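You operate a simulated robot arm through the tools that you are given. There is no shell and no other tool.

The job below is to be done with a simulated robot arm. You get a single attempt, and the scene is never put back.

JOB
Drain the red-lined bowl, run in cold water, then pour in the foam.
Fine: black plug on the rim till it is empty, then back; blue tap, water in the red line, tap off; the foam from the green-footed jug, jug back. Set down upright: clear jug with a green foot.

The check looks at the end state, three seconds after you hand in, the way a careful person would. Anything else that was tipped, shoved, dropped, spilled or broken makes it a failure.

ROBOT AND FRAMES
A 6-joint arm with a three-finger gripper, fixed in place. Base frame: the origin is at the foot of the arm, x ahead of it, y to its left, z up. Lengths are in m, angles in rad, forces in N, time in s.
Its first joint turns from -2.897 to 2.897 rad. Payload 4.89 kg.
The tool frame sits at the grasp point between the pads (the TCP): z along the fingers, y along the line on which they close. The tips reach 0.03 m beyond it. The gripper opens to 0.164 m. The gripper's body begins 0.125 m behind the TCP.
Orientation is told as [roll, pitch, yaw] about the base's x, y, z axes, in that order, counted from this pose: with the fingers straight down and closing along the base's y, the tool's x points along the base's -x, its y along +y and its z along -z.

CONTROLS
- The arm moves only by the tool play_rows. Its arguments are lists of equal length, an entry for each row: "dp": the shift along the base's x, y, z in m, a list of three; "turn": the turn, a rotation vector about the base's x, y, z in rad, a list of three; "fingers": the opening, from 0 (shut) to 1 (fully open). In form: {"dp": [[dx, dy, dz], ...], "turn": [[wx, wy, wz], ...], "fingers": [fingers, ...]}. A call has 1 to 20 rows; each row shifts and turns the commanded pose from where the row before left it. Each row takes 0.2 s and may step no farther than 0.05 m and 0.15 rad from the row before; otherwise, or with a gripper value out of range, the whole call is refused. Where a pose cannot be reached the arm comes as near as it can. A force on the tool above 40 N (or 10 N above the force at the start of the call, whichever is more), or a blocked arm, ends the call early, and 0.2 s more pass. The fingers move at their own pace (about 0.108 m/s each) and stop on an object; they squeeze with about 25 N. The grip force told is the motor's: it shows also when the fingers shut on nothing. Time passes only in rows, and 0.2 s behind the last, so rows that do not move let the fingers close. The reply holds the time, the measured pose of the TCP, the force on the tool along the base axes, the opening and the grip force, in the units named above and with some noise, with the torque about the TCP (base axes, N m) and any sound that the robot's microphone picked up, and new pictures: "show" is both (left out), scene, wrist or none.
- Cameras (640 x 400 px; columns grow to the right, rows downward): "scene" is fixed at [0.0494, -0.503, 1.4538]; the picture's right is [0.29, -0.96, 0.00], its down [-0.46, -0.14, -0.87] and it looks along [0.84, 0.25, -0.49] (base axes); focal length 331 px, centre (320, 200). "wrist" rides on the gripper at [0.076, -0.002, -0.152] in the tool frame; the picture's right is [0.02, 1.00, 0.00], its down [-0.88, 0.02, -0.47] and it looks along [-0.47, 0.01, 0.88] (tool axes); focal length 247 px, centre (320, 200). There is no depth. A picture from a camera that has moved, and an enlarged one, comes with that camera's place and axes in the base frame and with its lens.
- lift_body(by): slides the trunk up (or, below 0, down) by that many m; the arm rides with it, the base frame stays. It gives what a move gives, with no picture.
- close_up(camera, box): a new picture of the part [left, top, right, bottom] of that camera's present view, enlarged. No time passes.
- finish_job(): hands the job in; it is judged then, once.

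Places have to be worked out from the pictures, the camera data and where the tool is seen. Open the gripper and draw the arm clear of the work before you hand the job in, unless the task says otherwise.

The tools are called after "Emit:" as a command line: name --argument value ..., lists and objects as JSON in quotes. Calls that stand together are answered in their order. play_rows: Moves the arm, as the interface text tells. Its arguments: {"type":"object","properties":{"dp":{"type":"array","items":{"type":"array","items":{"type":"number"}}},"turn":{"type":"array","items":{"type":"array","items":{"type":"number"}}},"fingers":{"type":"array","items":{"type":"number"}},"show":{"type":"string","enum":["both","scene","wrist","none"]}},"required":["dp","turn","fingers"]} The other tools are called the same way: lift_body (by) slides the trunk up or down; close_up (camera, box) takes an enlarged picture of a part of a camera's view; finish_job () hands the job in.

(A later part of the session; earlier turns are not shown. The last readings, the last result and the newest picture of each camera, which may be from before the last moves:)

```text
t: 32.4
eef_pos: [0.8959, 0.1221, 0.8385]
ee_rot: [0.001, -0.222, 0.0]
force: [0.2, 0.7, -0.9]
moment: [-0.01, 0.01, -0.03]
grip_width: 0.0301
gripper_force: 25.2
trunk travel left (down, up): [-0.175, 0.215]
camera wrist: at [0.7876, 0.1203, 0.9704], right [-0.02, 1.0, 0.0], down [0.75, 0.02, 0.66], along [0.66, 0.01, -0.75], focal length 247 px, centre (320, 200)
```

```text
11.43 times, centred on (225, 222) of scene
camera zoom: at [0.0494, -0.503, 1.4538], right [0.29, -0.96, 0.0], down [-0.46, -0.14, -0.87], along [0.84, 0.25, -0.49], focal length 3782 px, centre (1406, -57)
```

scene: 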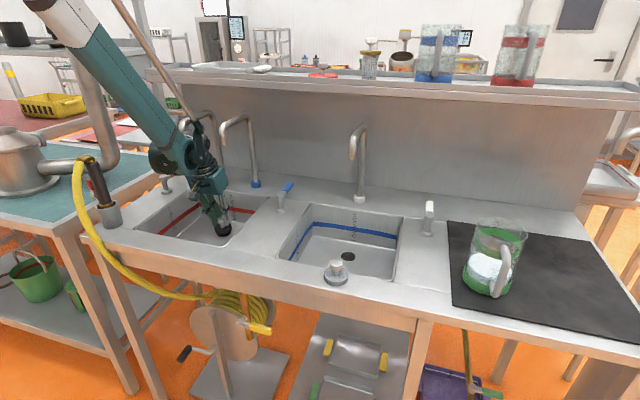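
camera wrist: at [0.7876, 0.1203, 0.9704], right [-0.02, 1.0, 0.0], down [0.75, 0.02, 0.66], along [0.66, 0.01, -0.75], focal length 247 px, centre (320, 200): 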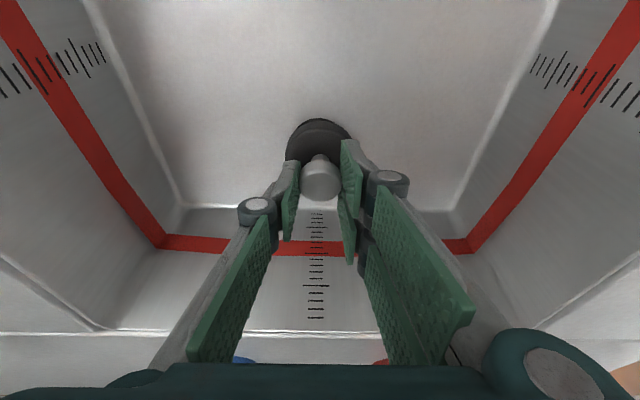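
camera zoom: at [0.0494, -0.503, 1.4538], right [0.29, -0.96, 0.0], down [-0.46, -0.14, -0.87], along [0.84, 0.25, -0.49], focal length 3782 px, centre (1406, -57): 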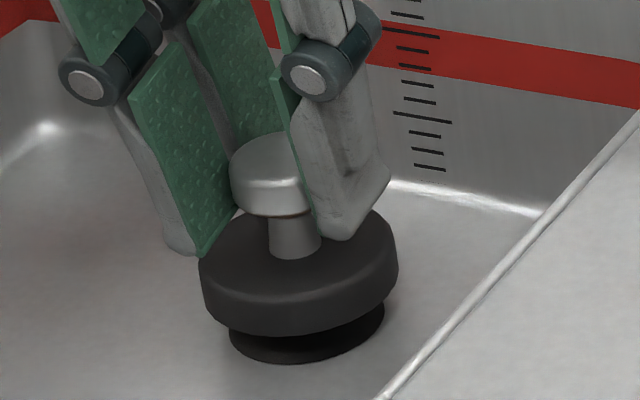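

Disc and drain centres agree to within about 1–2 mm in both views. Lowering slowly onto the drain.

Emit:
play_rows --dp '[[0, 0, -0.004], [0, 0, -0.004], [0, 0, -0.003], [0, 0, -0.0015]]' --turn '[[0, 0, 0], [0, 0, 0], [0, 0, 0], [0, 0, 0]]' --fingers '[0, 0, 0, 0]' --show "scene"

Emit:
close_up --camera "scene" --box '[200, 205, 250, 240]'

```text
t: 33.4
eef_pos: [0.895, 0.122, 0.8257]
ee_rot: [0.002, -0.223, -0.001]
force: [-0.5, 0.2, -1.1]
moment: [-0.03, 0.0, -0.04]
grip_width: 0.0303
gripper_force: 25.3
trunk travel left (down, up): [-0.175, 0.215]
```

scene: 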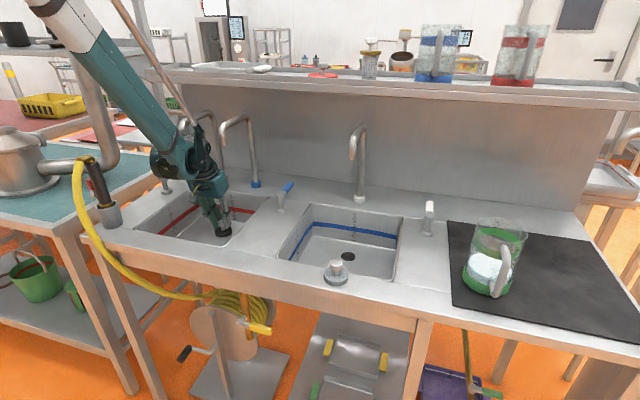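

```text
11.43 times, centred on (225, 222) of scene
camera zoom: at [0.0494, -0.503, 1.4538], right [0.29, -0.96, 0.0], down [-0.46, -0.14, -0.87], along [0.84, 0.25, -0.49], focal length 3782 px, centre (1406, -57)
```

zoom: 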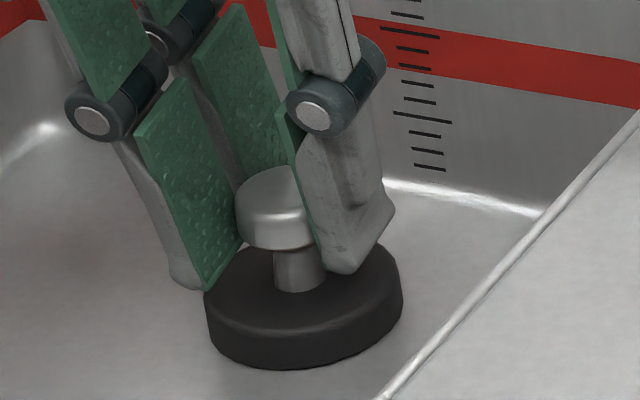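

The disc is about 1.5 mm above the floor and well centred. Lower the last bit in 1 mm steps.

Emit:
play_rows --dp '[[0, 0, -0.001], [0, 0, -0.001]]' --turn '[[0, 0, 0], [0, 0, 0]]' --fingers '[0, 0]' --show "none"

Emit:
close_up --camera "scene" --box '[200, 205, 250, 240]'

```text
t: 34.0
eef_pos: [0.8959, 0.1211, 0.8249]
ee_rot: [0.001, -0.223, 0.001]
force: [3.0, -1.7, 20.8]
moment: [-0.18, -0.09, 0.01]
grip_width: 0.0302
gripper_force: 24.7
trunk travel left (down, up): [-0.175, 0.215]
```

```text
11.43 times, centred on (225, 222) of scene
camera zoom: at [0.0494, -0.503, 1.4538], right [0.29, -0.96, 0.0], down [-0.46, -0.14, -0.87], along [0.84, 0.25, -0.49], focal length 3782 px, centre (1406, -57)
```

zoom: 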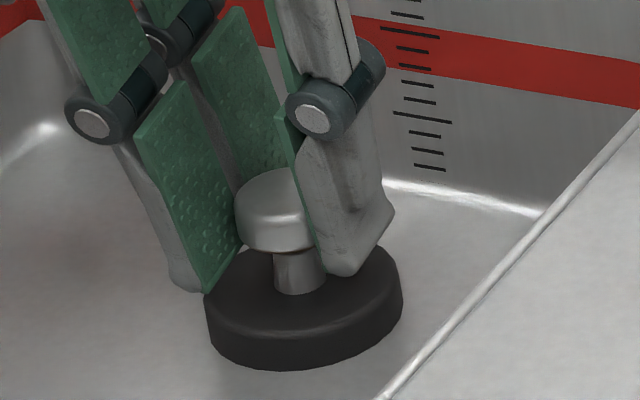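

Seated with 21 N contact. Ease off, release, and withdraw upward and back.

Emit:
play_rows --dp '[[0, 0, 0.001], [0, 0, 0], [0, 0, 0], [0, 0, 0.01], [-0.005, 0, 0.02], [-0.012, 0, 0.025], [-0.02, 0, 0.03], [-0.03, 0, 0.03]]' --turn '[[0, 0, 0], [0, 0, 0], [0, 0, 0], [0, 0, 0], [0, 0, 0], [0, 0, 0], [0, 0, 0], [0, 0, 0]]' --fingers '[0, 0.3, 0.4, 0.4, 0.4, 0.4, 0.4, 0.4]'

Emit:
close_up --camera "scene" --box '[150, 180, 270, 255]'

Emit:
close_up --camera "scene" --box '[200, 205, 250, 240]'

Emit:
close_up --camera "wrist" --box '[200, 90, 440, 290]'

```text
t: 35.8
eef_pos: [0.8292, 0.1214, 0.9357]
ee_rot: [0.003, -0.222, 0.002]
force: [0.7, 0.0, -0.9]
moment: [-0.05, 0.24, 0.0]
grip_width: 0.0658
gripper_force: 0.0
trunk travel left (down, up): [-0.175, 0.215]
camera wrist: at [0.7211, 0.1193, 1.0688], right [-0.02, 1.0, 0.0], down [0.76, 0.02, 0.66], along [0.66, 0.01, -0.76], focal length 247 px, centre (320, 200)
```

scene: 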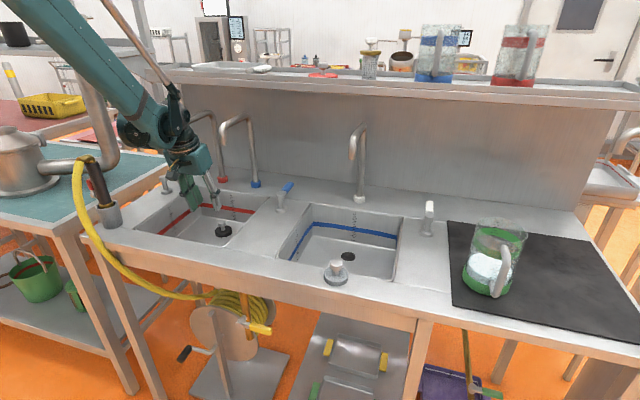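
wrist: 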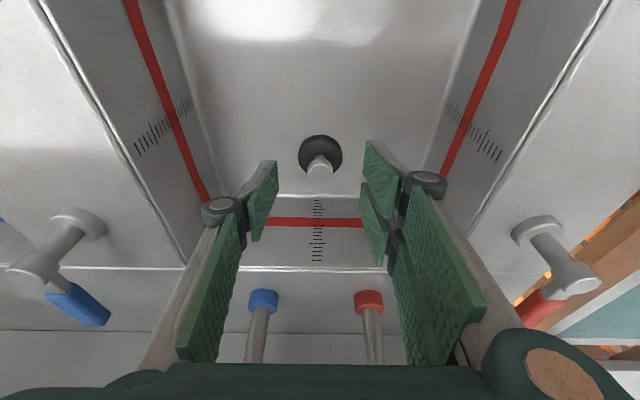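

```text
5.33 times, centred on (210, 218) of scene
camera zoom: at [0.0494, -0.503, 1.4538], right [0.29, -0.96, 0.0], down [-0.46, -0.14, -0.87], along [0.84, 0.25, -0.49], focal length 1765 px, centre (907, 107)
```

zoom: 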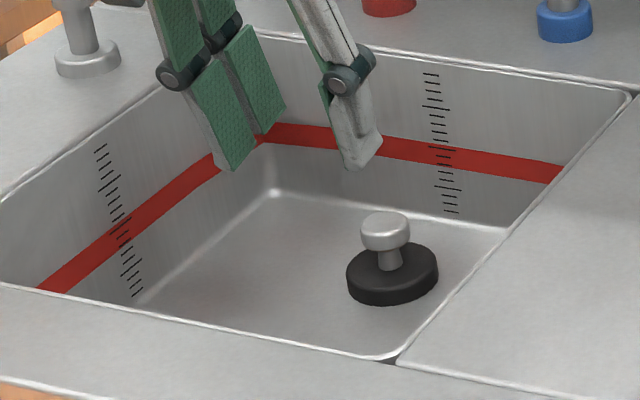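

```text
11.43 times, centred on (225, 222) of scene
camera zoom: at [0.0494, -0.503, 1.4538], right [0.29, -0.96, 0.0], down [-0.46, -0.14, -0.87], along [0.84, 0.25, -0.49], focal length 3782 px, centre (1406, -57)
```

zoom: 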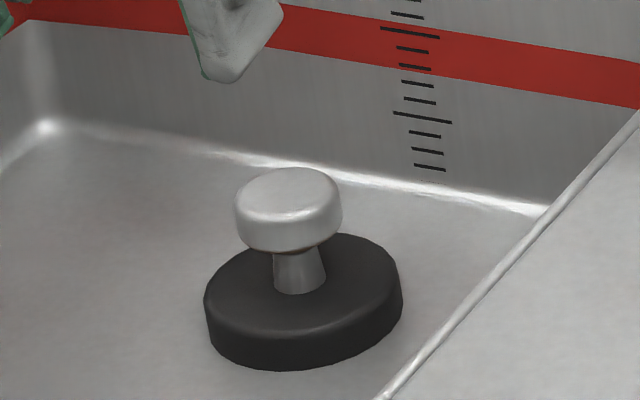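

```text
2.00 times, centred on (320, 190) of wrist
camera zoom: at [0.7211, 0.1193, 1.0688], right [-0.02, 1.0, 0.0], down [0.76, 0.02, 0.66], along [0.66, 0.01, -0.76], focal length 494 px, centre (320, 220)
```

zoom: 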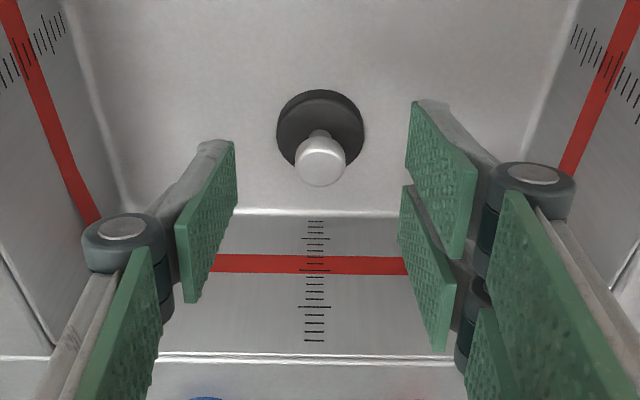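

Knob position now matches the original seated position to within about 2 mm, so the plug is back. Next the blue lever: triangulated cap axis ≈(0.907, −0.115), lever end ≈(1.006, −0.114), z≈0.95. I'll retreat from under the spouts, cross to y≈−0.115 and look at it.

Emit:
play_rows --dp '[[-0.02, 0, 0.03], [-0.03, 0, 0.03], [0, -0.04, 0.01], [0, -0.04, 0.01], [0, -0.04, 0], [0, -0.04, 0], [0, -0.04, 0], [0, -0.036, 0], [0.03, 0, 0], [0.03, 0, 0]]' --turn '[[0, 0, 0], [0, 0, 0], [0, 0, 0], [0, 0, 0], [0, 0, 0], [0, 0, 0], [0, 0, 0], [0, 0, 0], [0, 0.11, 0], [0, 0.112, 0]]' --fingers '[0.4, 0.4, 0.5, 0.5, 0.5, 0.5, 0.5, 0.5, 0.5, 0.5]'

Emit:
close_up --camera "wrist" --box '[200, 120, 440, 300]'

Emit:
close_up --camera "scene" --box '[150, 170, 330, 270]'

```text
t: 38.0
eef_pos: [0.8386, -0.1151, 1.0228]
ee_rot: [0.001, -0.001, 0.002]
force: [-3.4, 0.3, 2.2]
moment: [0.07, -0.45, 0.03]
grip_width: 0.0819
gripper_force: 0.0
trunk travel left (down, up): [-0.175, 0.215]
camera wrist: at [0.7625, -0.1155, 1.1753], right [-0.02, 1.0, 0.0], down [0.88, 0.02, 0.47], along [0.47, 0.01, -0.88], focal length 247 px, centre (320, 200)
```

scene: 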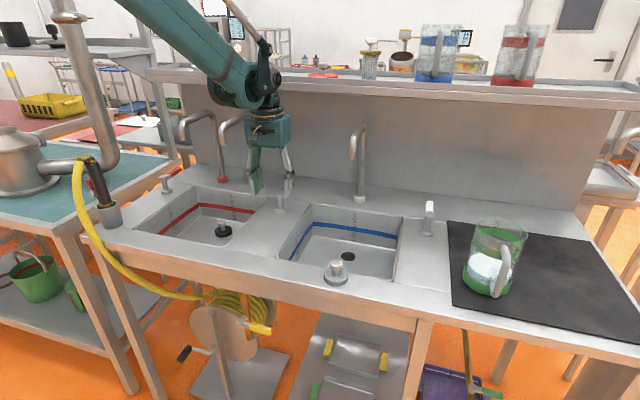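
wrist: 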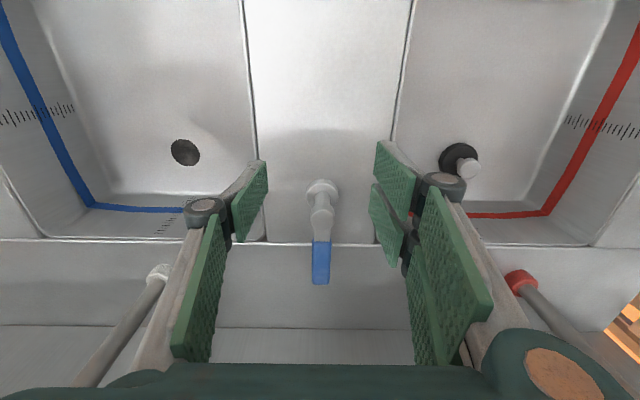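

```text
2.22 times, centred on (320, 210) of wrist
camera zoom: at [0.7625, -0.1155, 1.1753], right [-0.02, 1.0, 0.0], down [0.88, 0.02, 0.47], along [0.47, 0.01, -0.88], focal length 549 px, centre (320, 178)
```

zoom: 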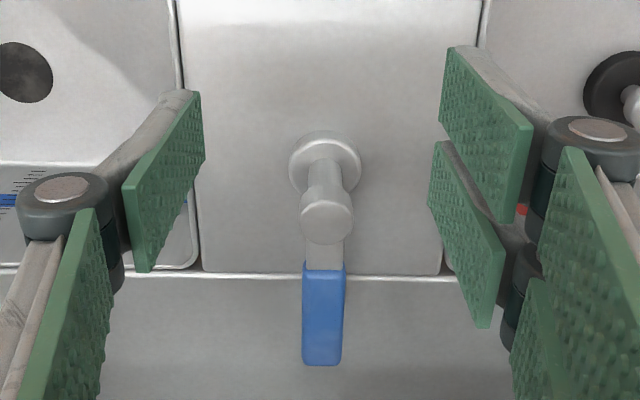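

```text
3.56 times, centred on (240, 220) of scene
camera zoom: at [0.0494, -0.503, 1.4538], right [0.29, -0.96, 0.0], down [-0.46, -0.14, -0.87], along [0.84, 0.25, -0.49], focal length 1177 px, centre (604, 129)
```

zoom: 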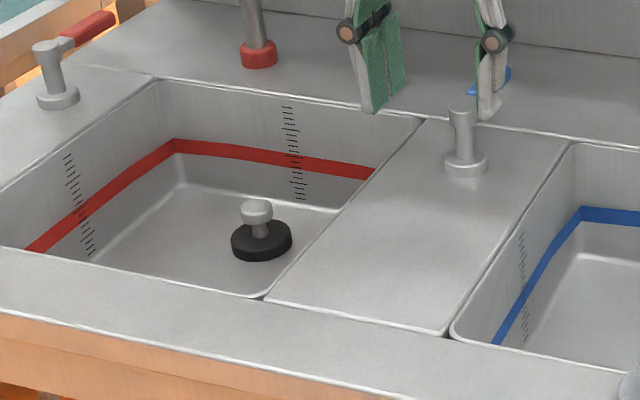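

Clear view: cap axis ≈(0.901, −0.110), blue handle x 0.93–0.997, about 22 mm wide, pointing +x. The scene camera still sees the red bowl's scale well. I'll move over the handle and lower with fingers open around it.

Emit:
play_rows --dp '[[0.04, 0.003, 0], [0.04, 0.003, 0], [0.04, 0, 0], [0.003, 0, -0.02], [0, 0, -0.02], [0, 0, -0.017]]' --turn '[[0, 0, 0], [0, 0, 0], [0, 0, 0], [0, 0, 0], [0, 0, 0], [0, 0, 0]]' --fingers '[0.5, 0.5, 0.5, 0.5, 0.5, 0.5]'

Emit:
close_up --camera "scene" --box '[220, 130, 340, 220]'

Emit:
close_up --camera "wrist" --box '[200, 90, 440, 270]'

```text
t: 39.4
eef_pos: [0.9635, -0.1053, 0.9617]
ee_rot: [0.003, -0.001, 0.0]
force: [0.2, 0.3, 0.1]
moment: [0.0, 0.0, -0.01]
grip_width: 0.0819
gripper_force: 0.1
trunk travel left (down, up): [-0.175, 0.215]
camera wrist: at [0.8865, -0.1078, 1.1152], right [-0.02, 1.0, 0.0], down [0.88, 0.02, 0.47], along [0.47, 0.01, -0.88], focal length 247 px, centre (320, 200)
```

scene: 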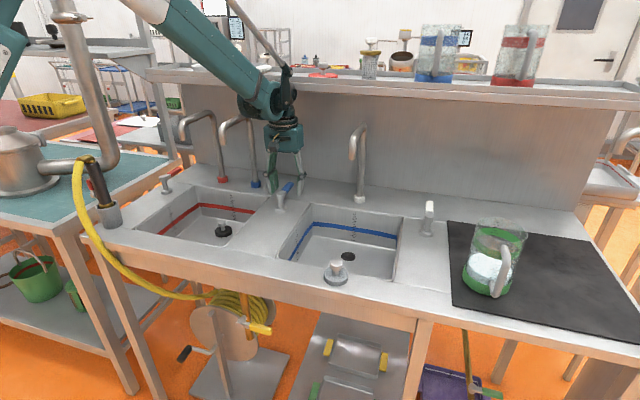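
wrist: 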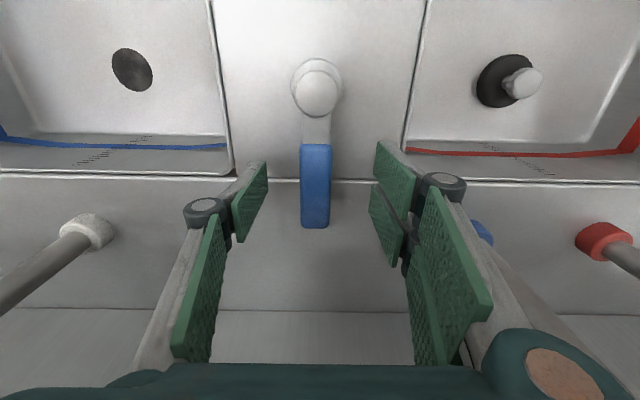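

```text
4.44 times, centred on (280, 175) of scene
camera zoom: at [0.0494, -0.503, 1.4538], right [0.29, -0.96, 0.0], down [-0.46, -0.14, -0.87], along [0.84, 0.25, -0.49], focal length 1471 px, centre (498, 311)
```

zoom: 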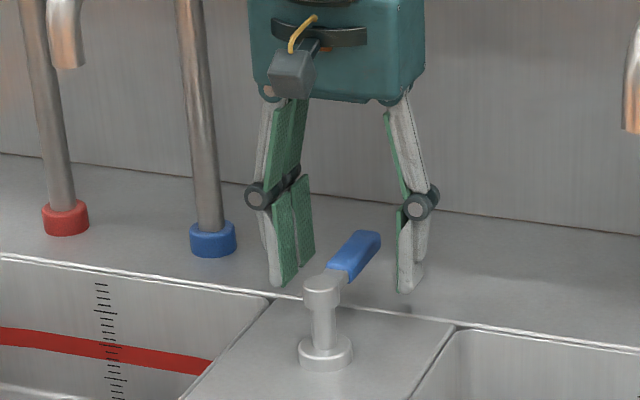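

```text
2.22 times, centred on (320, 180) of wrist
camera zoom: at [0.8865, -0.1078, 1.1152], right [-0.02, 1.0, 0.0], down [0.88, 0.02, 0.47], along [0.47, 0.01, -0.88], focal length 549 px, centre (320, 244)
```

zoom: 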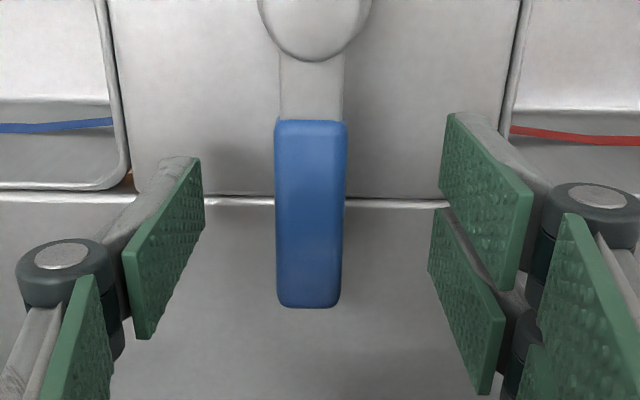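

The handle is centred within 3 mm. I'll correct y, and close on it to see how it sits in the grip.

Emit:
play_rows --dp '[[0, -0.003, 0], [0, 0, 0], [0, 0, 0], [0, 0, 0], [0, 0, 0]]' --turn '[[0, 0, 0], [0, 0, 0], [0, 0, 0], [0, 0, 0], [0, 0, 0]]' --fingers '[0.5, 0.3, 0.15, 0.0, 0.0]'

Emit:
close_up --camera "wrist" --box '[200, 90, 440, 270]'

```text
t: 40.6
eef_pos: [0.9631, -0.1093, 0.9619]
ee_rot: [0.005, 0.0, 0.001]
force: [0.9, 3.9, -4.1]
moment: [0.05, -0.01, -0.32]
grip_width: 0.021
gripper_force: 45.4
trunk travel left (down, up): [-0.175, 0.215]
camera wrist: at [0.8864, -0.1111, 1.1154], right [-0.02, 1.0, 0.0], down [0.88, 0.02, 0.47], along [0.47, 0.01, -0.88], focal length 247 px, centre (320, 200)
```

scene: 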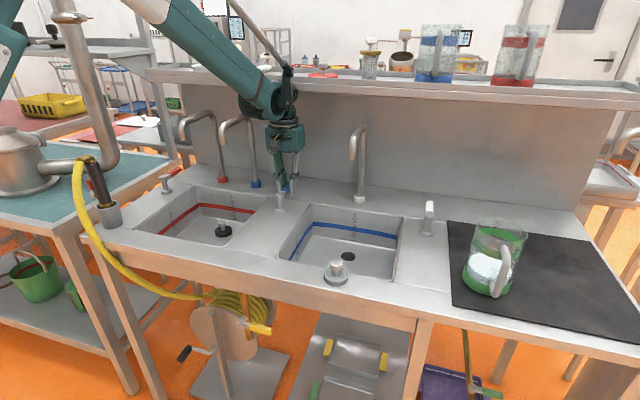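
wrist: 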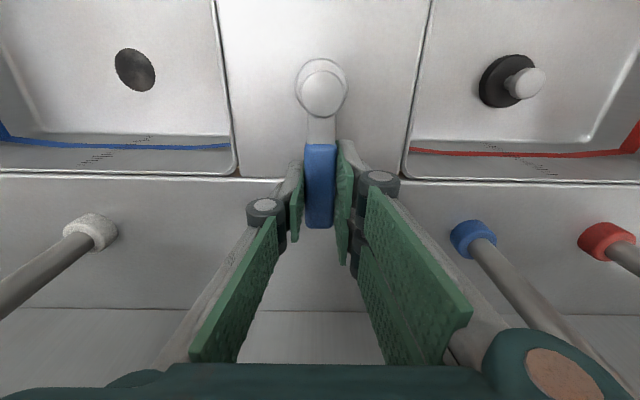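

```text
2.22 times, centred on (320, 180) of wrist
camera zoom: at [0.8864, -0.1111, 1.1154], right [-0.02, 1.0, 0.0], down [0.88, 0.02, 0.47], along [0.47, 0.01, -0.88], focal length 549 px, centre (320, 244)
```

zoom: 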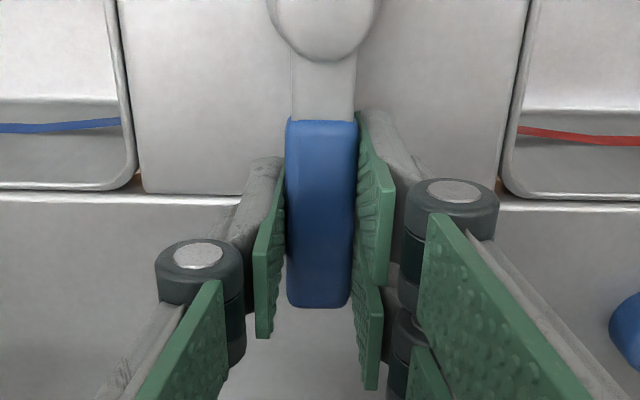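

Handle held (21 mm). I'll try turning it a little toward +y (about 0.1 rad around the cap axis) and read the resistance and sound.

Emit:
play_rows --dp '[[0, 0.003, 0], [-0.0003, 0.0032, 0]]' --turn '[[0, 0, 0.05], [0, 0, 0.05]]' --fingers '[0, 0]'

```text
t: 41.2
eef_pos: [0.9624, -0.1036, 0.9625]
ee_rot: [0.003, 0.0, 0.102]
force: [-6.6, 1.8, -16.1]
moment: [-0.02, -0.09, -0.26]
grip_width: 0.0212
gripper_force: 45.0
trunk travel left (down, up): [-0.175, 0.215]
camera wrist: at [0.8869, -0.1125, 1.1155], right [-0.12, 0.99, 0.0], down [0.87, 0.11, 0.47], along [0.47, 0.06, -0.88], focal length 247 px, centre (320, 200)
```

scene: 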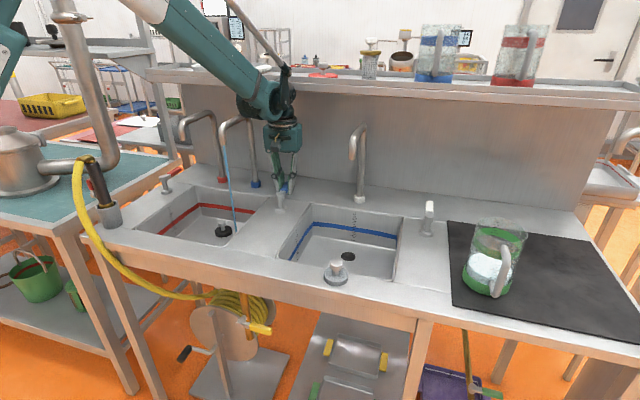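
wrist: 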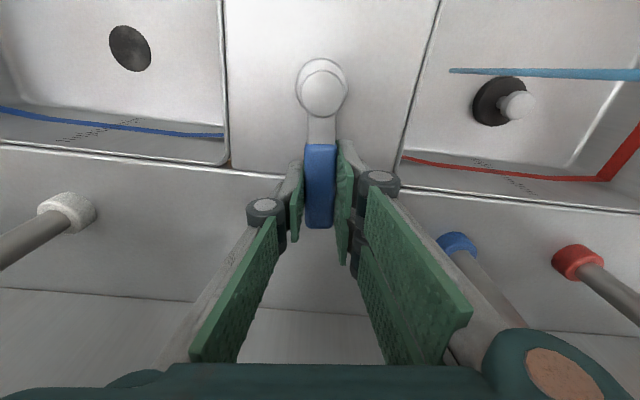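

Cold water is already running from the blue spout into the red bowl at this small angle. I'll hold still for 2 s and measure how fast it rises.

Emit:
play_rows --dp '[[0, 0, 0], [0, 0, 0], [0, 0, 0], [0, 0, 0], [0, 0, 0], [0, 0, 0], [0, 0, 0], [0, 0, 0], [0, 0, 0], [0, 0, 0]]' --turn '[[0, 0, 0], [0, 0, 0], [0, 0, 0], [0, 0, 0], [0, 0, 0], [0, 0, 0], [0, 0, 0], [0, 0, 0], [0, 0, 0], [0, 0, 0]]' --fingers '[0, 0, 0, 0, 0, 0, 0, 0, 0, 0]' --show "none"

Emit:
close_up --camera "scene" --box '[150, 180, 270, 255]'

```text
t: 43.1
eef_pos: [0.9617, -0.1031, 0.9639]
ee_rot: [0.002, -0.001, 0.098]
force: [-0.1, -2.9, -7.1]
moment: [-0.02, -0.07, 0.12]
grip_width: 0.0211
gripper_force: 44.7
trunk travel left (down, up): [-0.175, 0.215]
stopped in row 9: the force on the tool passed its limit at 40 N (the readings are from after the stop); the commanded pose is now the measured one
```

```text
5.33 times, centred on (210, 218) of scene
camera zoom: at [0.0494, -0.503, 1.4538], right [0.29, -0.96, 0.0], down [-0.46, -0.14, -0.87], along [0.84, 0.25, -0.49], focal length 1765 px, centre (907, 107)
```

zoom: 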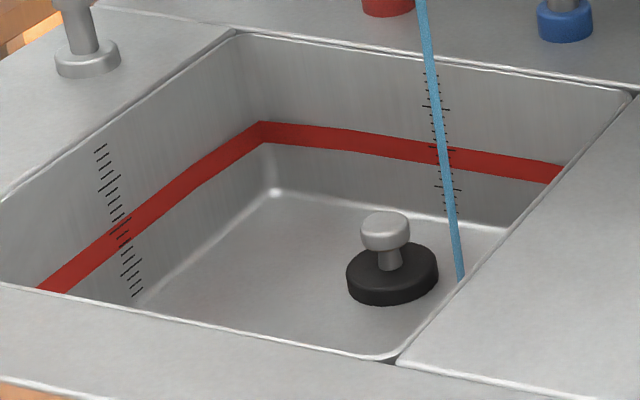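

The stream runs, but holding the lever tightly built up force (limit reached while still), and no visible level yet. I'll loosen the fingers to a loose cage around the handle and see whether the lever stays put.

Emit:
play_rows --dp '[[0, 0, 0], [0, 0, 0], [0, 0, 0]]' --turn '[[0, 0, 0], [0, 0, 0], [0, 0, 0]]' --fingers '[0.25, 0.25, 0.25]'

Emit:
close_up --camera "scene" --box '[150, 100, 330, 255]'

Emit:
close_up --camera "wrist" --box '[200, 40, 440, 240]'

```text
t: 43.9
eef_pos: [0.9623, -0.1024, 0.9629]
ee_rot: [0.002, 0.0, 0.101]
force: [0.4, 0.9, 0.3]
moment: [0.01, -0.01, 0.0]
grip_width: 0.0409
gripper_force: 0.1
trunk travel left (down, up): [-0.175, 0.215]
camera wrist: at [0.8869, -0.1118, 1.1159], right [-0.12, 0.99, 0.0], down [0.87, 0.11, 0.47], along [0.47, 0.06, -0.88], focal length 247 px, centre (320, 200)
```

scene: 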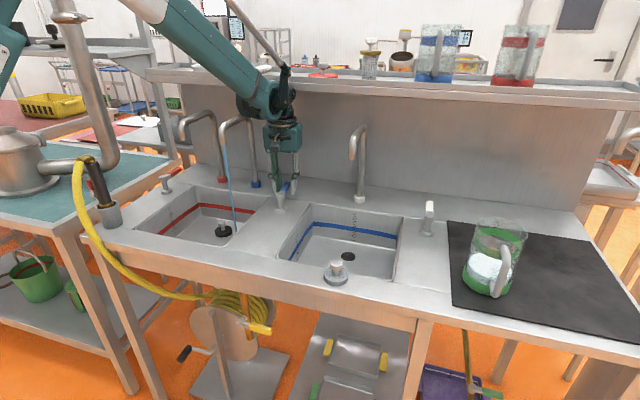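
wrist: 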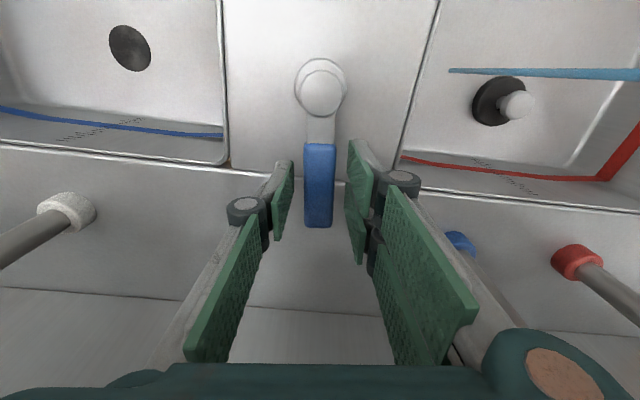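

```text
2.58 times, centred on (240, 178) of scene
camera zoom: at [0.0494, -0.503, 1.4538], right [0.29, -0.96, 0.0], down [-0.46, -0.14, -0.87], along [0.84, 0.25, -0.49], focal length 854 px, centre (526, 258)
```

zoom: 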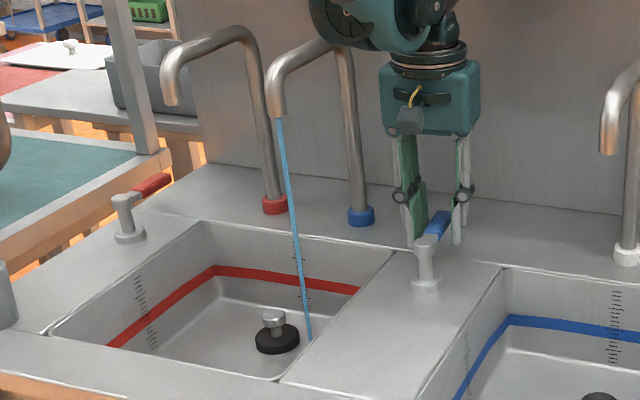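

```text
2.00 times, centred on (320, 140) of wrist
camera zoom: at [0.8869, -0.1118, 1.1159], right [-0.12, 0.99, 0.0], down [0.87, 0.11, 0.47], along [0.47, 0.06, -0.88], focal length 494 px, centre (320, 320)
```

zoom: 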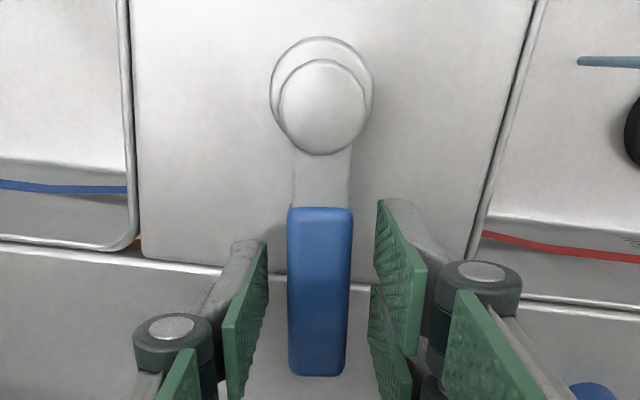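

The lever stays put by friction and the stream keeps running into the bowl. I'll wait 3 s to measure the rise at this opening.

Emit:
play_rows --dp '[[0, 0, 0], [0, 0, 0], [0, 0, 0], [0, 0, 0], [0, 0, 0], [0, 0, 0], [0, 0, 0], [0, 0, 0], [0, 0, 0], [0, 0, 0], [0, 0, 0], [0, 0, 0], [0, 0, 0], [0, 0, 0], [0, 0, 0]]' --turn '[[0, 0, 0], [0, 0, 0], [0, 0, 0], [0, 0, 0], [0, 0, 0], [0, 0, 0], [0, 0, 0], [0, 0, 0], [0, 0, 0], [0, 0, 0], [0, 0, 0], [0, 0, 0], [0, 0, 0], [0, 0, 0], [0, 0, 0]]' --fingers '[0.25, 0.25, 0.25, 0.25, 0.25, 0.25, 0.25, 0.25, 0.25, 0.25, 0.25, 0.25, 0.25, 0.25, 0.25]' --show "none"

Emit:
close_up --camera "scene" --box '[150, 180, 270, 255]'

```text
t: 47.1
eef_pos: [0.962, -0.1033, 0.963]
ee_rot: [0.001, 0.0, 0.102]
force: [-1.2, -0.3, 0.6]
moment: [0.02, -0.02, 0.0]
grip_width: 0.0409
gripper_force: 0.1
trunk travel left (down, up): [-0.175, 0.215]
```

```text
5.33 times, centred on (210, 218) of scene
camera zoom: at [0.0494, -0.503, 1.4538], right [0.29, -0.96, 0.0], down [-0.46, -0.14, -0.87], along [0.84, 0.25, -0.49], focal length 1765 px, centre (907, 107)
```

zoom: 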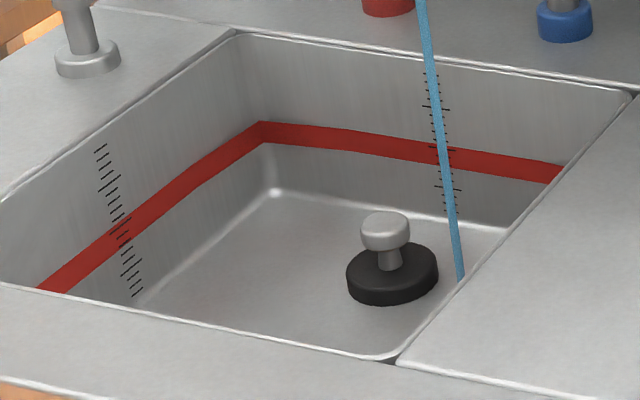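

No visible rise after 6 s, so the flow at this crack is small (or it leaks). I'll narrow the cage to just fit the handle and turn the lever further, to about 0.35 rad.

Emit:
play_rows --dp '[[0, 0, 0], [0, 0, 0], [-0.0003, 0.0043, 0], [-0.0012, 0.0051, 0], [-0.0016, 0.0049, 0], [0, 0, 0], [0, 0, 0], [0, 0, 0], [0, 0, 0], [0, 0, 0]]' --turn '[[0, 0, 0], [0, 0, 0], [0, 0, 0.083], [0, 0, 0.084], [0, 0, 0.083], [0, 0, 0], [0, 0, 0], [0, 0, 0], [0, 0, 0], [0, 0, 0]]' --fingers '[0.18, 0.14, 0.14, 0.14, 0.14, 0.14, 0.14, 0.14, 0.14, 0.14]'

Emit:
close_up --camera "scene" --box '[150, 180, 270, 255]'

```text
t: 49.3
eef_pos: [0.9586, -0.0884, 0.9627]
ee_rot: [0.001, 0.001, 0.35]
force: [-0.2, -1.0, 0.3]
moment: [0.0, -0.01, -0.01]
grip_width: 0.0235
gripper_force: 0.2
trunk travel left (down, up): [-0.175, 0.215]
camera wrist: at [0.8882, -0.1164, 1.1155], right [-0.36, 0.93, 0.0], down [0.82, 0.32, 0.47], along [0.44, 0.17, -0.88], focal length 247 px, centre (320, 200)
```

scene: 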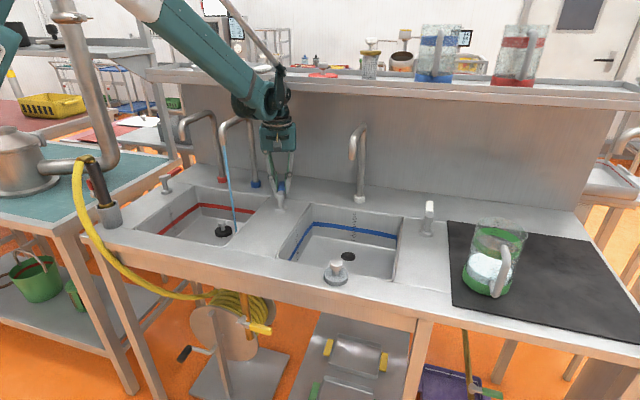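
wrist: 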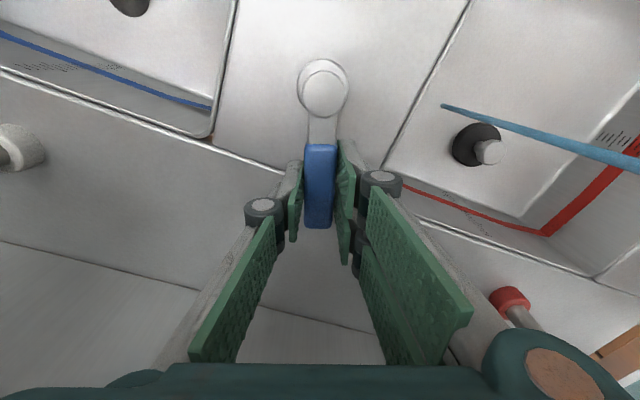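

```text
5.33 times, centred on (210, 218) of scene
camera zoom: at [0.0494, -0.503, 1.4538], right [0.29, -0.96, 0.0], down [-0.46, -0.14, -0.87], along [0.84, 0.25, -0.49], focal length 1765 px, centre (907, 107)
```

zoom: 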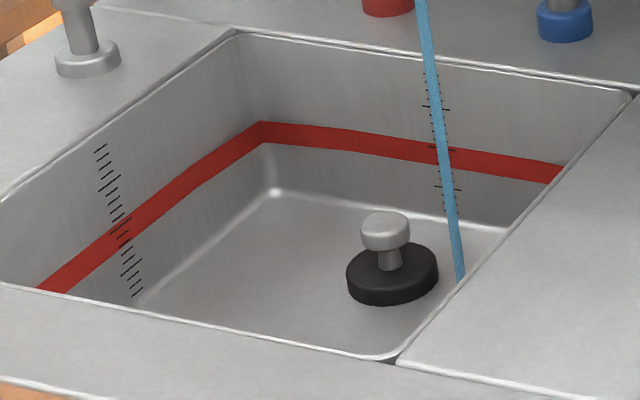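

The lever turned freely to 0.35 rad, but I still see no pooling. I'll wait 4 s more and inspect the plug base and stream foot closely for rising water or a leak.

Emit:
play_rows --dp '[[0, 0, 0], [0, 0, 0], [0, 0, 0], [0, 0, 0], [0, 0, 0], [0, 0, 0], [0, 0, 0], [0, 0, 0], [0, 0, 0], [0, 0, 0], [0, 0, 0], [0, 0, 0], [0, 0, 0], [0, 0, 0], [0, 0, 0], [0, 0, 0], [0, 0, 0], [0, 0, 0], [0, 0, 0], [0, 0, 0]]' --turn '[[0, 0, 0], [0, 0, 0], [0, 0, 0], [0, 0, 0], [0, 0, 0], [0, 0, 0], [0, 0, 0], [0, 0, 0], [0, 0, 0], [0, 0, 0], [0, 0, 0], [0, 0, 0], [0, 0, 0], [0, 0, 0], [0, 0, 0], [0, 0, 0], [0, 0, 0], [0, 0, 0], [0, 0, 0], [0, 0, 0]]' --fingers '[0.14, 0.14, 0.14, 0.14, 0.14, 0.14, 0.14, 0.14, 0.14, 0.14, 0.14, 0.14, 0.14, 0.14, 0.14, 0.14, 0.14, 0.14, 0.14, 0.14]' --show "wrist"

Emit:
close_up --camera "scene" --box '[150, 180, 270, 255]'

Emit:
close_up --camera "scene" --box '[200, 205, 250, 240]'

```text
t: 53.5
eef_pos: [0.9591, -0.0881, 0.9626]
ee_rot: [0.002, 0.0, 0.35]
force: [-0.2, -0.4, -0.2]
moment: [0.0, 0.02, -0.01]
grip_width: 0.0231
gripper_force: 0.1
trunk travel left (down, up): [-0.175, 0.215]
camera wrist: at [0.8882, -0.1164, 1.1155], right [-0.36, 0.93, 0.0], down [0.82, 0.32, 0.47], along [0.44, 0.17, -0.88], focal length 247 px, centre (320, 200)
```

wrist: 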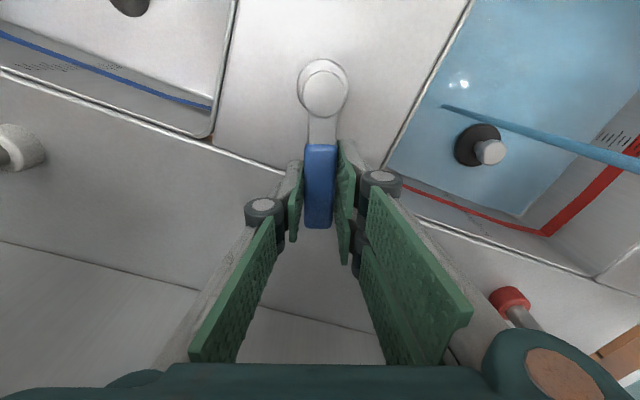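

```text
5.33 times, centred on (210, 218) of scene
camera zoom: at [0.0494, -0.503, 1.4538], right [0.29, -0.96, 0.0], down [-0.46, -0.14, -0.87], along [0.84, 0.25, -0.49], focal length 1765 px, centre (907, 107)
```

zoom: 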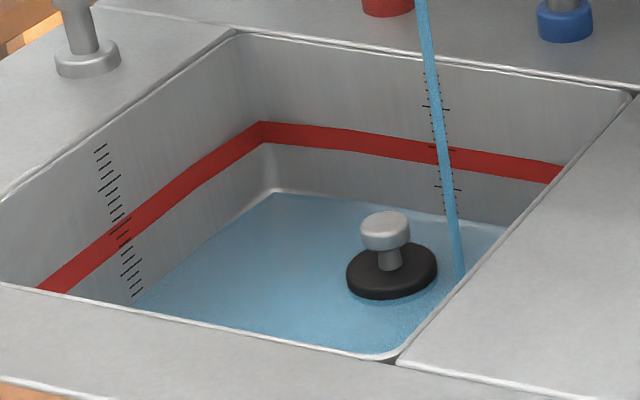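

```text
11.43 times, centred on (225, 222) of scene
camera zoom: at [0.0494, -0.503, 1.4538], right [0.29, -0.96, 0.0], down [-0.46, -0.14, -0.87], along [0.84, 0.25, -0.49], focal length 3782 px, centre (1406, -57)
```

zoom: 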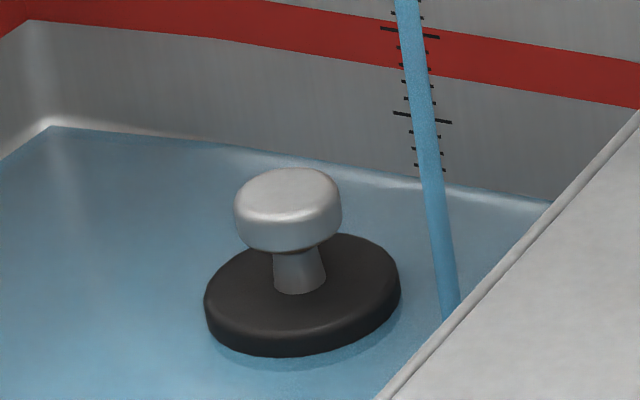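

Water is now pooling around the plug, only part-way up the disc, so it holds. The target is the middle of the red band (about 4 ticks above the lower long tick). I'll run 4 s more to measure the rate.

Emit:
play_rows --dp '[[0, 0, 0], [0, 0, 0], [0, 0, 0], [0, 0, 0], [0, 0, 0], [0, 0, 0], [0, 0, 0], [0, 0, 0], [0, 0, 0], [0, 0, 0], [0, 0, 0], [0, 0, 0], [0, 0, 0], [0, 0, 0], [0, 0, 0], [0, 0, 0], [0, 0, 0], [0, 0, 0], [0, 0, 0], [0, 0, 0]]' --turn '[[0, 0, 0], [0, 0, 0], [0, 0, 0], [0, 0, 0], [0, 0, 0], [0, 0, 0], [0, 0, 0], [0, 0, 0], [0, 0, 0], [0, 0, 0], [0, 0, 0], [0, 0, 0], [0, 0, 0], [0, 0, 0], [0, 0, 0], [0, 0, 0], [0, 0, 0], [0, 0, 0], [0, 0, 0], [0, 0, 0]]' --fingers '[0.14, 0.14, 0.14, 0.14, 0.14, 0.14, 0.14, 0.14, 0.14, 0.14, 0.14, 0.14, 0.14, 0.14, 0.14, 0.14, 0.14, 0.14, 0.14, 0.14]' --show "none"

Emit:
close_up --camera "scene" --box '[150, 180, 270, 255]'

Emit:
close_up --camera "scene" --box '[200, 195, 260, 240]'

```text
t: 57.7
eef_pos: [0.9589, -0.0887, 0.9634]
ee_rot: [0.001, 0.0, 0.352]
force: [0.0, -0.4, -0.1]
moment: [0.02, 0.0, 0.04]
grip_width: 0.0229
gripper_force: 0.0
trunk travel left (down, up): [-0.175, 0.215]
```

```text
5.33 times, centred on (210, 218) of scene
camera zoom: at [0.0494, -0.503, 1.4538], right [0.29, -0.96, 0.0], down [-0.46, -0.14, -0.87], along [0.84, 0.25, -0.49], focal length 1765 px, centre (907, 107)
```

zoom: 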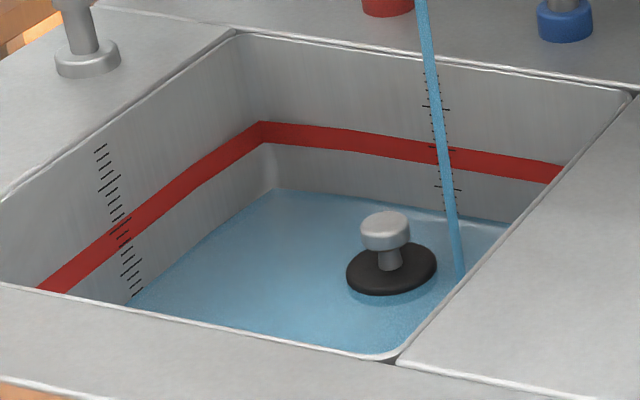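

```text
8.89 times, centred on (230, 218) of scene
camera zoom: at [0.0494, -0.503, 1.4538], right [0.29, -0.96, 0.0], down [-0.46, -0.14, -0.87], along [0.84, 0.25, -0.49], focal length 2942 px, centre (1120, 44)
```

zoom: 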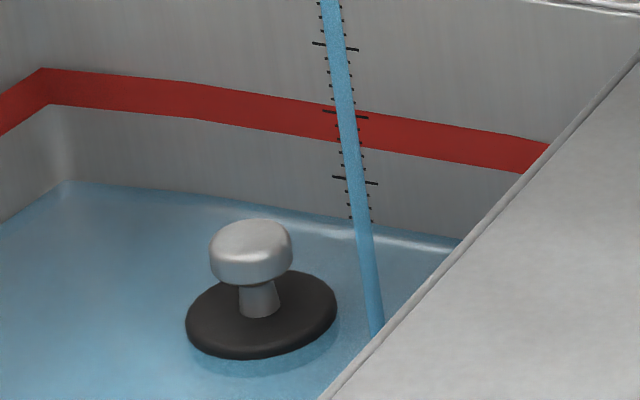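

Rising about 1.2 mm/s (disc nearly covered, ~11 mm deep); about 46 mm more is needed. I'll let it run in safe stretches of about 4 s each.

Emit:
play_rows --dp '[[0, 0, 0], [0, 0, 0], [0, 0, 0], [0, 0, 0], [0, 0, 0], [0, 0, 0], [0, 0, 0], [0, 0, 0], [0, 0, 0], [0, 0, 0], [0, 0, 0], [0, 0, 0], [0, 0, 0], [0, 0, 0], [0, 0, 0], [0, 0, 0], [0, 0, 0], [0, 0, 0], [0, 0, 0], [0, 0, 0]]' --turn '[[0, 0, 0], [0, 0, 0], [0, 0, 0], [0, 0, 0], [0, 0, 0], [0, 0, 0], [0, 0, 0], [0, 0, 0], [0, 0, 0], [0, 0, 0], [0, 0, 0], [0, 0, 0], [0, 0, 0], [0, 0, 0], [0, 0, 0], [0, 0, 0], [0, 0, 0], [0, 0, 0], [0, 0, 0], [0, 0, 0]]' --fingers '[0.14, 0.14, 0.14, 0.14, 0.14, 0.14, 0.14, 0.14, 0.14, 0.14, 0.14, 0.14, 0.14, 0.14, 0.14, 0.14, 0.14, 0.14, 0.14, 0.14]' --show "none"

Emit:
play_rows --dp '[[0, 0, 0], [0, 0, 0], [0, 0, 0], [0, 0, 0], [0, 0, 0], [0, 0, 0], [0, 0, 0], [0, 0, 0], [0, 0, 0], [0, 0, 0], [0, 0, 0], [0, 0, 0], [0, 0, 0], [0, 0, 0], [0, 0, 0], [0, 0, 0], [0, 0, 0], [0, 0, 0], [0, 0, 0], [0, 0, 0]]' --turn '[[0, 0, 0], [0, 0, 0], [0, 0, 0], [0, 0, 0], [0, 0, 0], [0, 0, 0], [0, 0, 0], [0, 0, 0], [0, 0, 0], [0, 0, 0], [0, 0, 0], [0, 0, 0], [0, 0, 0], [0, 0, 0], [0, 0, 0], [0, 0, 0], [0, 0, 0], [0, 0, 0], [0, 0, 0], [0, 0, 0]]' --fingers '[0.14, 0.14, 0.14, 0.14, 0.14, 0.14, 0.14, 0.14, 0.14, 0.14, 0.14, 0.14, 0.14, 0.14, 0.14, 0.14, 0.14, 0.14, 0.14, 0.14]' --show "none"

Emit:
close_up --camera "scene" --box '[200, 195, 260, 240]'

```text
t: 61.9
eef_pos: [0.9589, -0.0894, 0.9618]
ee_rot: [0.003, -0.001, 0.35]
force: [-0.9, 0.4, -0.1]
moment: [-0.01, 0.04, -0.04]
grip_width: 0.023
gripper_force: 0.1
trunk travel left (down, up): [-0.175, 0.215]
```

```text
t: 66.1
eef_pos: [0.9594, -0.089, 0.9633]
ee_rot: [0.001, -0.002, 0.351]
force: [-0.8, -0.7, 0.2]
moment: [-0.01, -0.03, 0.04]
grip_width: 0.0231
gripper_force: 0.0
trunk travel left (down, up): [-0.175, 0.215]
```

```text
8.89 times, centred on (230, 218) of scene
camera zoom: at [0.0494, -0.503, 1.4538], right [0.29, -0.96, 0.0], down [-0.46, -0.14, -0.87], along [0.84, 0.25, -0.49], focal length 2942 px, centre (1120, 44)
```

zoom: 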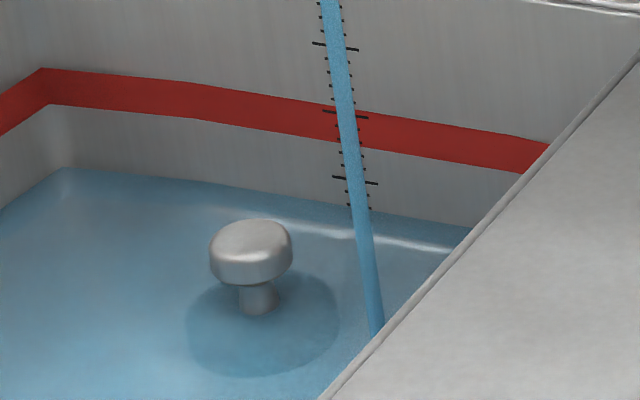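

Level is rising steadily but slowly (≈0.9 mm/s). I'll open the lever further, to about 0.7 rad, following its arc.

Emit:
play_rows --dp '[[-0.002, 0.0051, 0], [-0.0026, 0.0048, 0], [-0.0029, 0.0045, 0], [-0.0033, 0.0043, 0], [0, 0, 0], [0, 0, 0], [0, 0, 0], [0, 0, 0], [0, 0, 0], [0, 0, 0], [0, 0, 0], [0, 0, 0], [0, 0, 0], [0, 0, 0], [0, 0, 0], [0, 0, 0], [0, 0, 0], [0, 0, 0], [0, 0, 0], [0, 0, 0]]' --turn '[[0, 0, 0.0875], [0, 0, 0.0875], [0, 0, 0.0875], [0, 0, 0.0875], [0, 0, 0], [0, 0, 0], [0, 0, 0], [0, 0, 0], [0, 0, 0], [0, 0, 0], [0, 0, 0], [0, 0, 0], [0, 0, 0], [0, 0, 0], [0, 0, 0], [0, 0, 0], [0, 0, 0], [0, 0, 0], [0, 0, 0], [0, 0, 0]]' --fingers '[0.14, 0.14, 0.14, 0.14, 0.14, 0.14, 0.14, 0.14, 0.14, 0.14, 0.14, 0.14, 0.14, 0.14, 0.14, 0.14, 0.14, 0.14, 0.14, 0.14]' --show "wrist"

Emit:
close_up --camera "scene" --box '[200, 195, 260, 240]'

```text
t: 70.3
eef_pos: [0.9482, -0.0706, 0.9624]
ee_rot: [0.003, 0.0, 0.7]
force: [-1.4, -0.2, -0.6]
moment: [-0.02, -0.01, -0.02]
grip_width: 0.0228
gripper_force: 0.1
trunk travel left (down, up): [-0.175, 0.215]
camera wrist: at [0.8914, -0.12, 1.1157], right [-0.66, 0.75, 0.0], down [0.66, 0.58, 0.47], along [0.35, 0.31, -0.88], focal length 247 px, centre (320, 200)
```

wrist: 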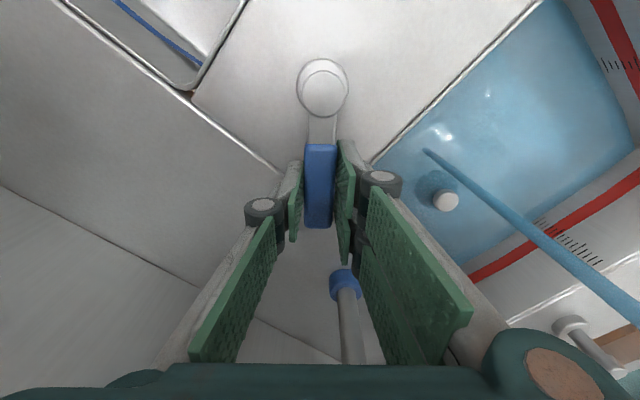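

```text
8.89 times, centred on (230, 218) of scene
camera zoom: at [0.0494, -0.503, 1.4538], right [0.29, -0.96, 0.0], down [-0.46, -0.14, -0.87], along [0.84, 0.25, -0.49], focal length 2942 px, centre (1120, 44)
```

zoom: 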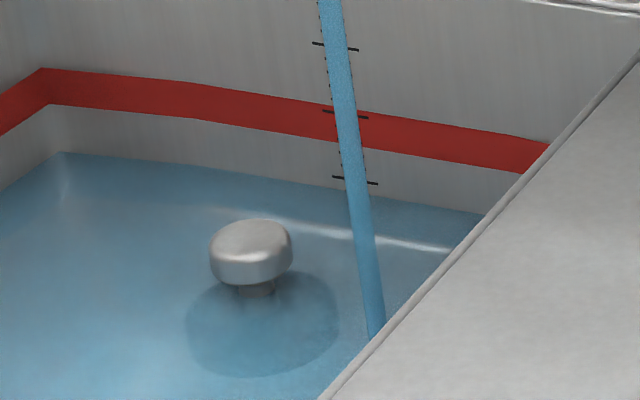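

Rate doubled (≈3.6 px/s in this zoom); the back-corner waterline is at row 152 and the band centre at row 86. Running about 8 s more, then rechecking.

Emit:
play_rows --dp '[[0, 0, 0], [0, 0, 0], [0, 0, 0], [0, 0, 0], [0, 0, 0], [0, 0, 0], [0, 0, 0], [0, 0, 0], [0, 0, 0], [0, 0, 0], [0, 0, 0], [0, 0, 0], [0, 0, 0], [0, 0, 0], [0, 0, 0], [0, 0, 0], [0, 0, 0], [0, 0, 0], [0, 0, 0], [0, 0, 0]]' --turn '[[0, 0, 0], [0, 0, 0], [0, 0, 0], [0, 0, 0], [0, 0, 0], [0, 0, 0], [0, 0, 0], [0, 0, 0], [0, 0, 0], [0, 0, 0], [0, 0, 0], [0, 0, 0], [0, 0, 0], [0, 0, 0], [0, 0, 0], [0, 0, 0], [0, 0, 0], [0, 0, 0], [0, 0, 0], [0, 0, 0]]' --fingers '[0.14, 0.14, 0.14, 0.14, 0.14, 0.14, 0.14, 0.14, 0.14, 0.14, 0.14, 0.14, 0.14, 0.14, 0.14, 0.14, 0.14, 0.14, 0.14, 0.14]' --show "none"

Emit:
play_rows --dp '[[0, 0, 0], [0, 0, 0], [0, 0, 0], [0, 0, 0], [0, 0, 0], [0, 0, 0], [0, 0, 0], [0, 0, 0], [0, 0, 0], [0, 0, 0], [0, 0, 0], [0, 0, 0], [0, 0, 0], [0, 0, 0], [0, 0, 0], [0, 0, 0], [0, 0, 0]]' --turn '[[0, 0, 0], [0, 0, 0], [0, 0, 0], [0, 0, 0], [0, 0, 0], [0, 0, 0], [0, 0, 0], [0, 0, 0], [0, 0, 0], [0, 0, 0], [0, 0, 0], [0, 0, 0], [0, 0, 0], [0, 0, 0], [0, 0, 0], [0, 0, 0], [0, 0, 0]]' --fingers '[0.14, 0.14, 0.14, 0.14, 0.14, 0.14, 0.14, 0.14, 0.14, 0.14, 0.14, 0.14, 0.14, 0.14, 0.14, 0.14, 0.14]' --show "none"

Emit:
close_up --camera "scene" --box '[200, 195, 260, 240]'

```text
t: 74.5
eef_pos: [0.9478, -0.0703, 0.9621]
ee_rot: [0.003, -0.001, 0.7]
force: [0.0, 0.4, -0.2]
moment: [0.0, 0.0, -0.02]
grip_width: 0.0227
gripper_force: 0.1
trunk travel left (down, up): [-0.175, 0.215]
```

```text
t: 78.1
eef_pos: [0.9487, -0.0709, 0.9626]
ee_rot: [0.002, 0.0, 0.701]
force: [-0.1, -0.5, -0.8]
moment: [-0.01, -0.02, -0.02]
grip_width: 0.023
gripper_force: 0.0
trunk travel left (down, up): [-0.175, 0.215]
```

```text
8.89 times, centred on (230, 218) of scene
camera zoom: at [0.0494, -0.503, 1.4538], right [0.29, -0.96, 0.0], down [-0.46, -0.14, -0.87], along [0.84, 0.25, -0.49], focal length 2942 px, centre (1120, 44)
```

zoom: 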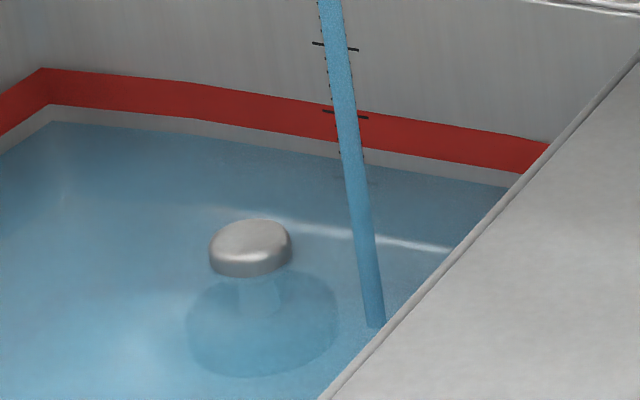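

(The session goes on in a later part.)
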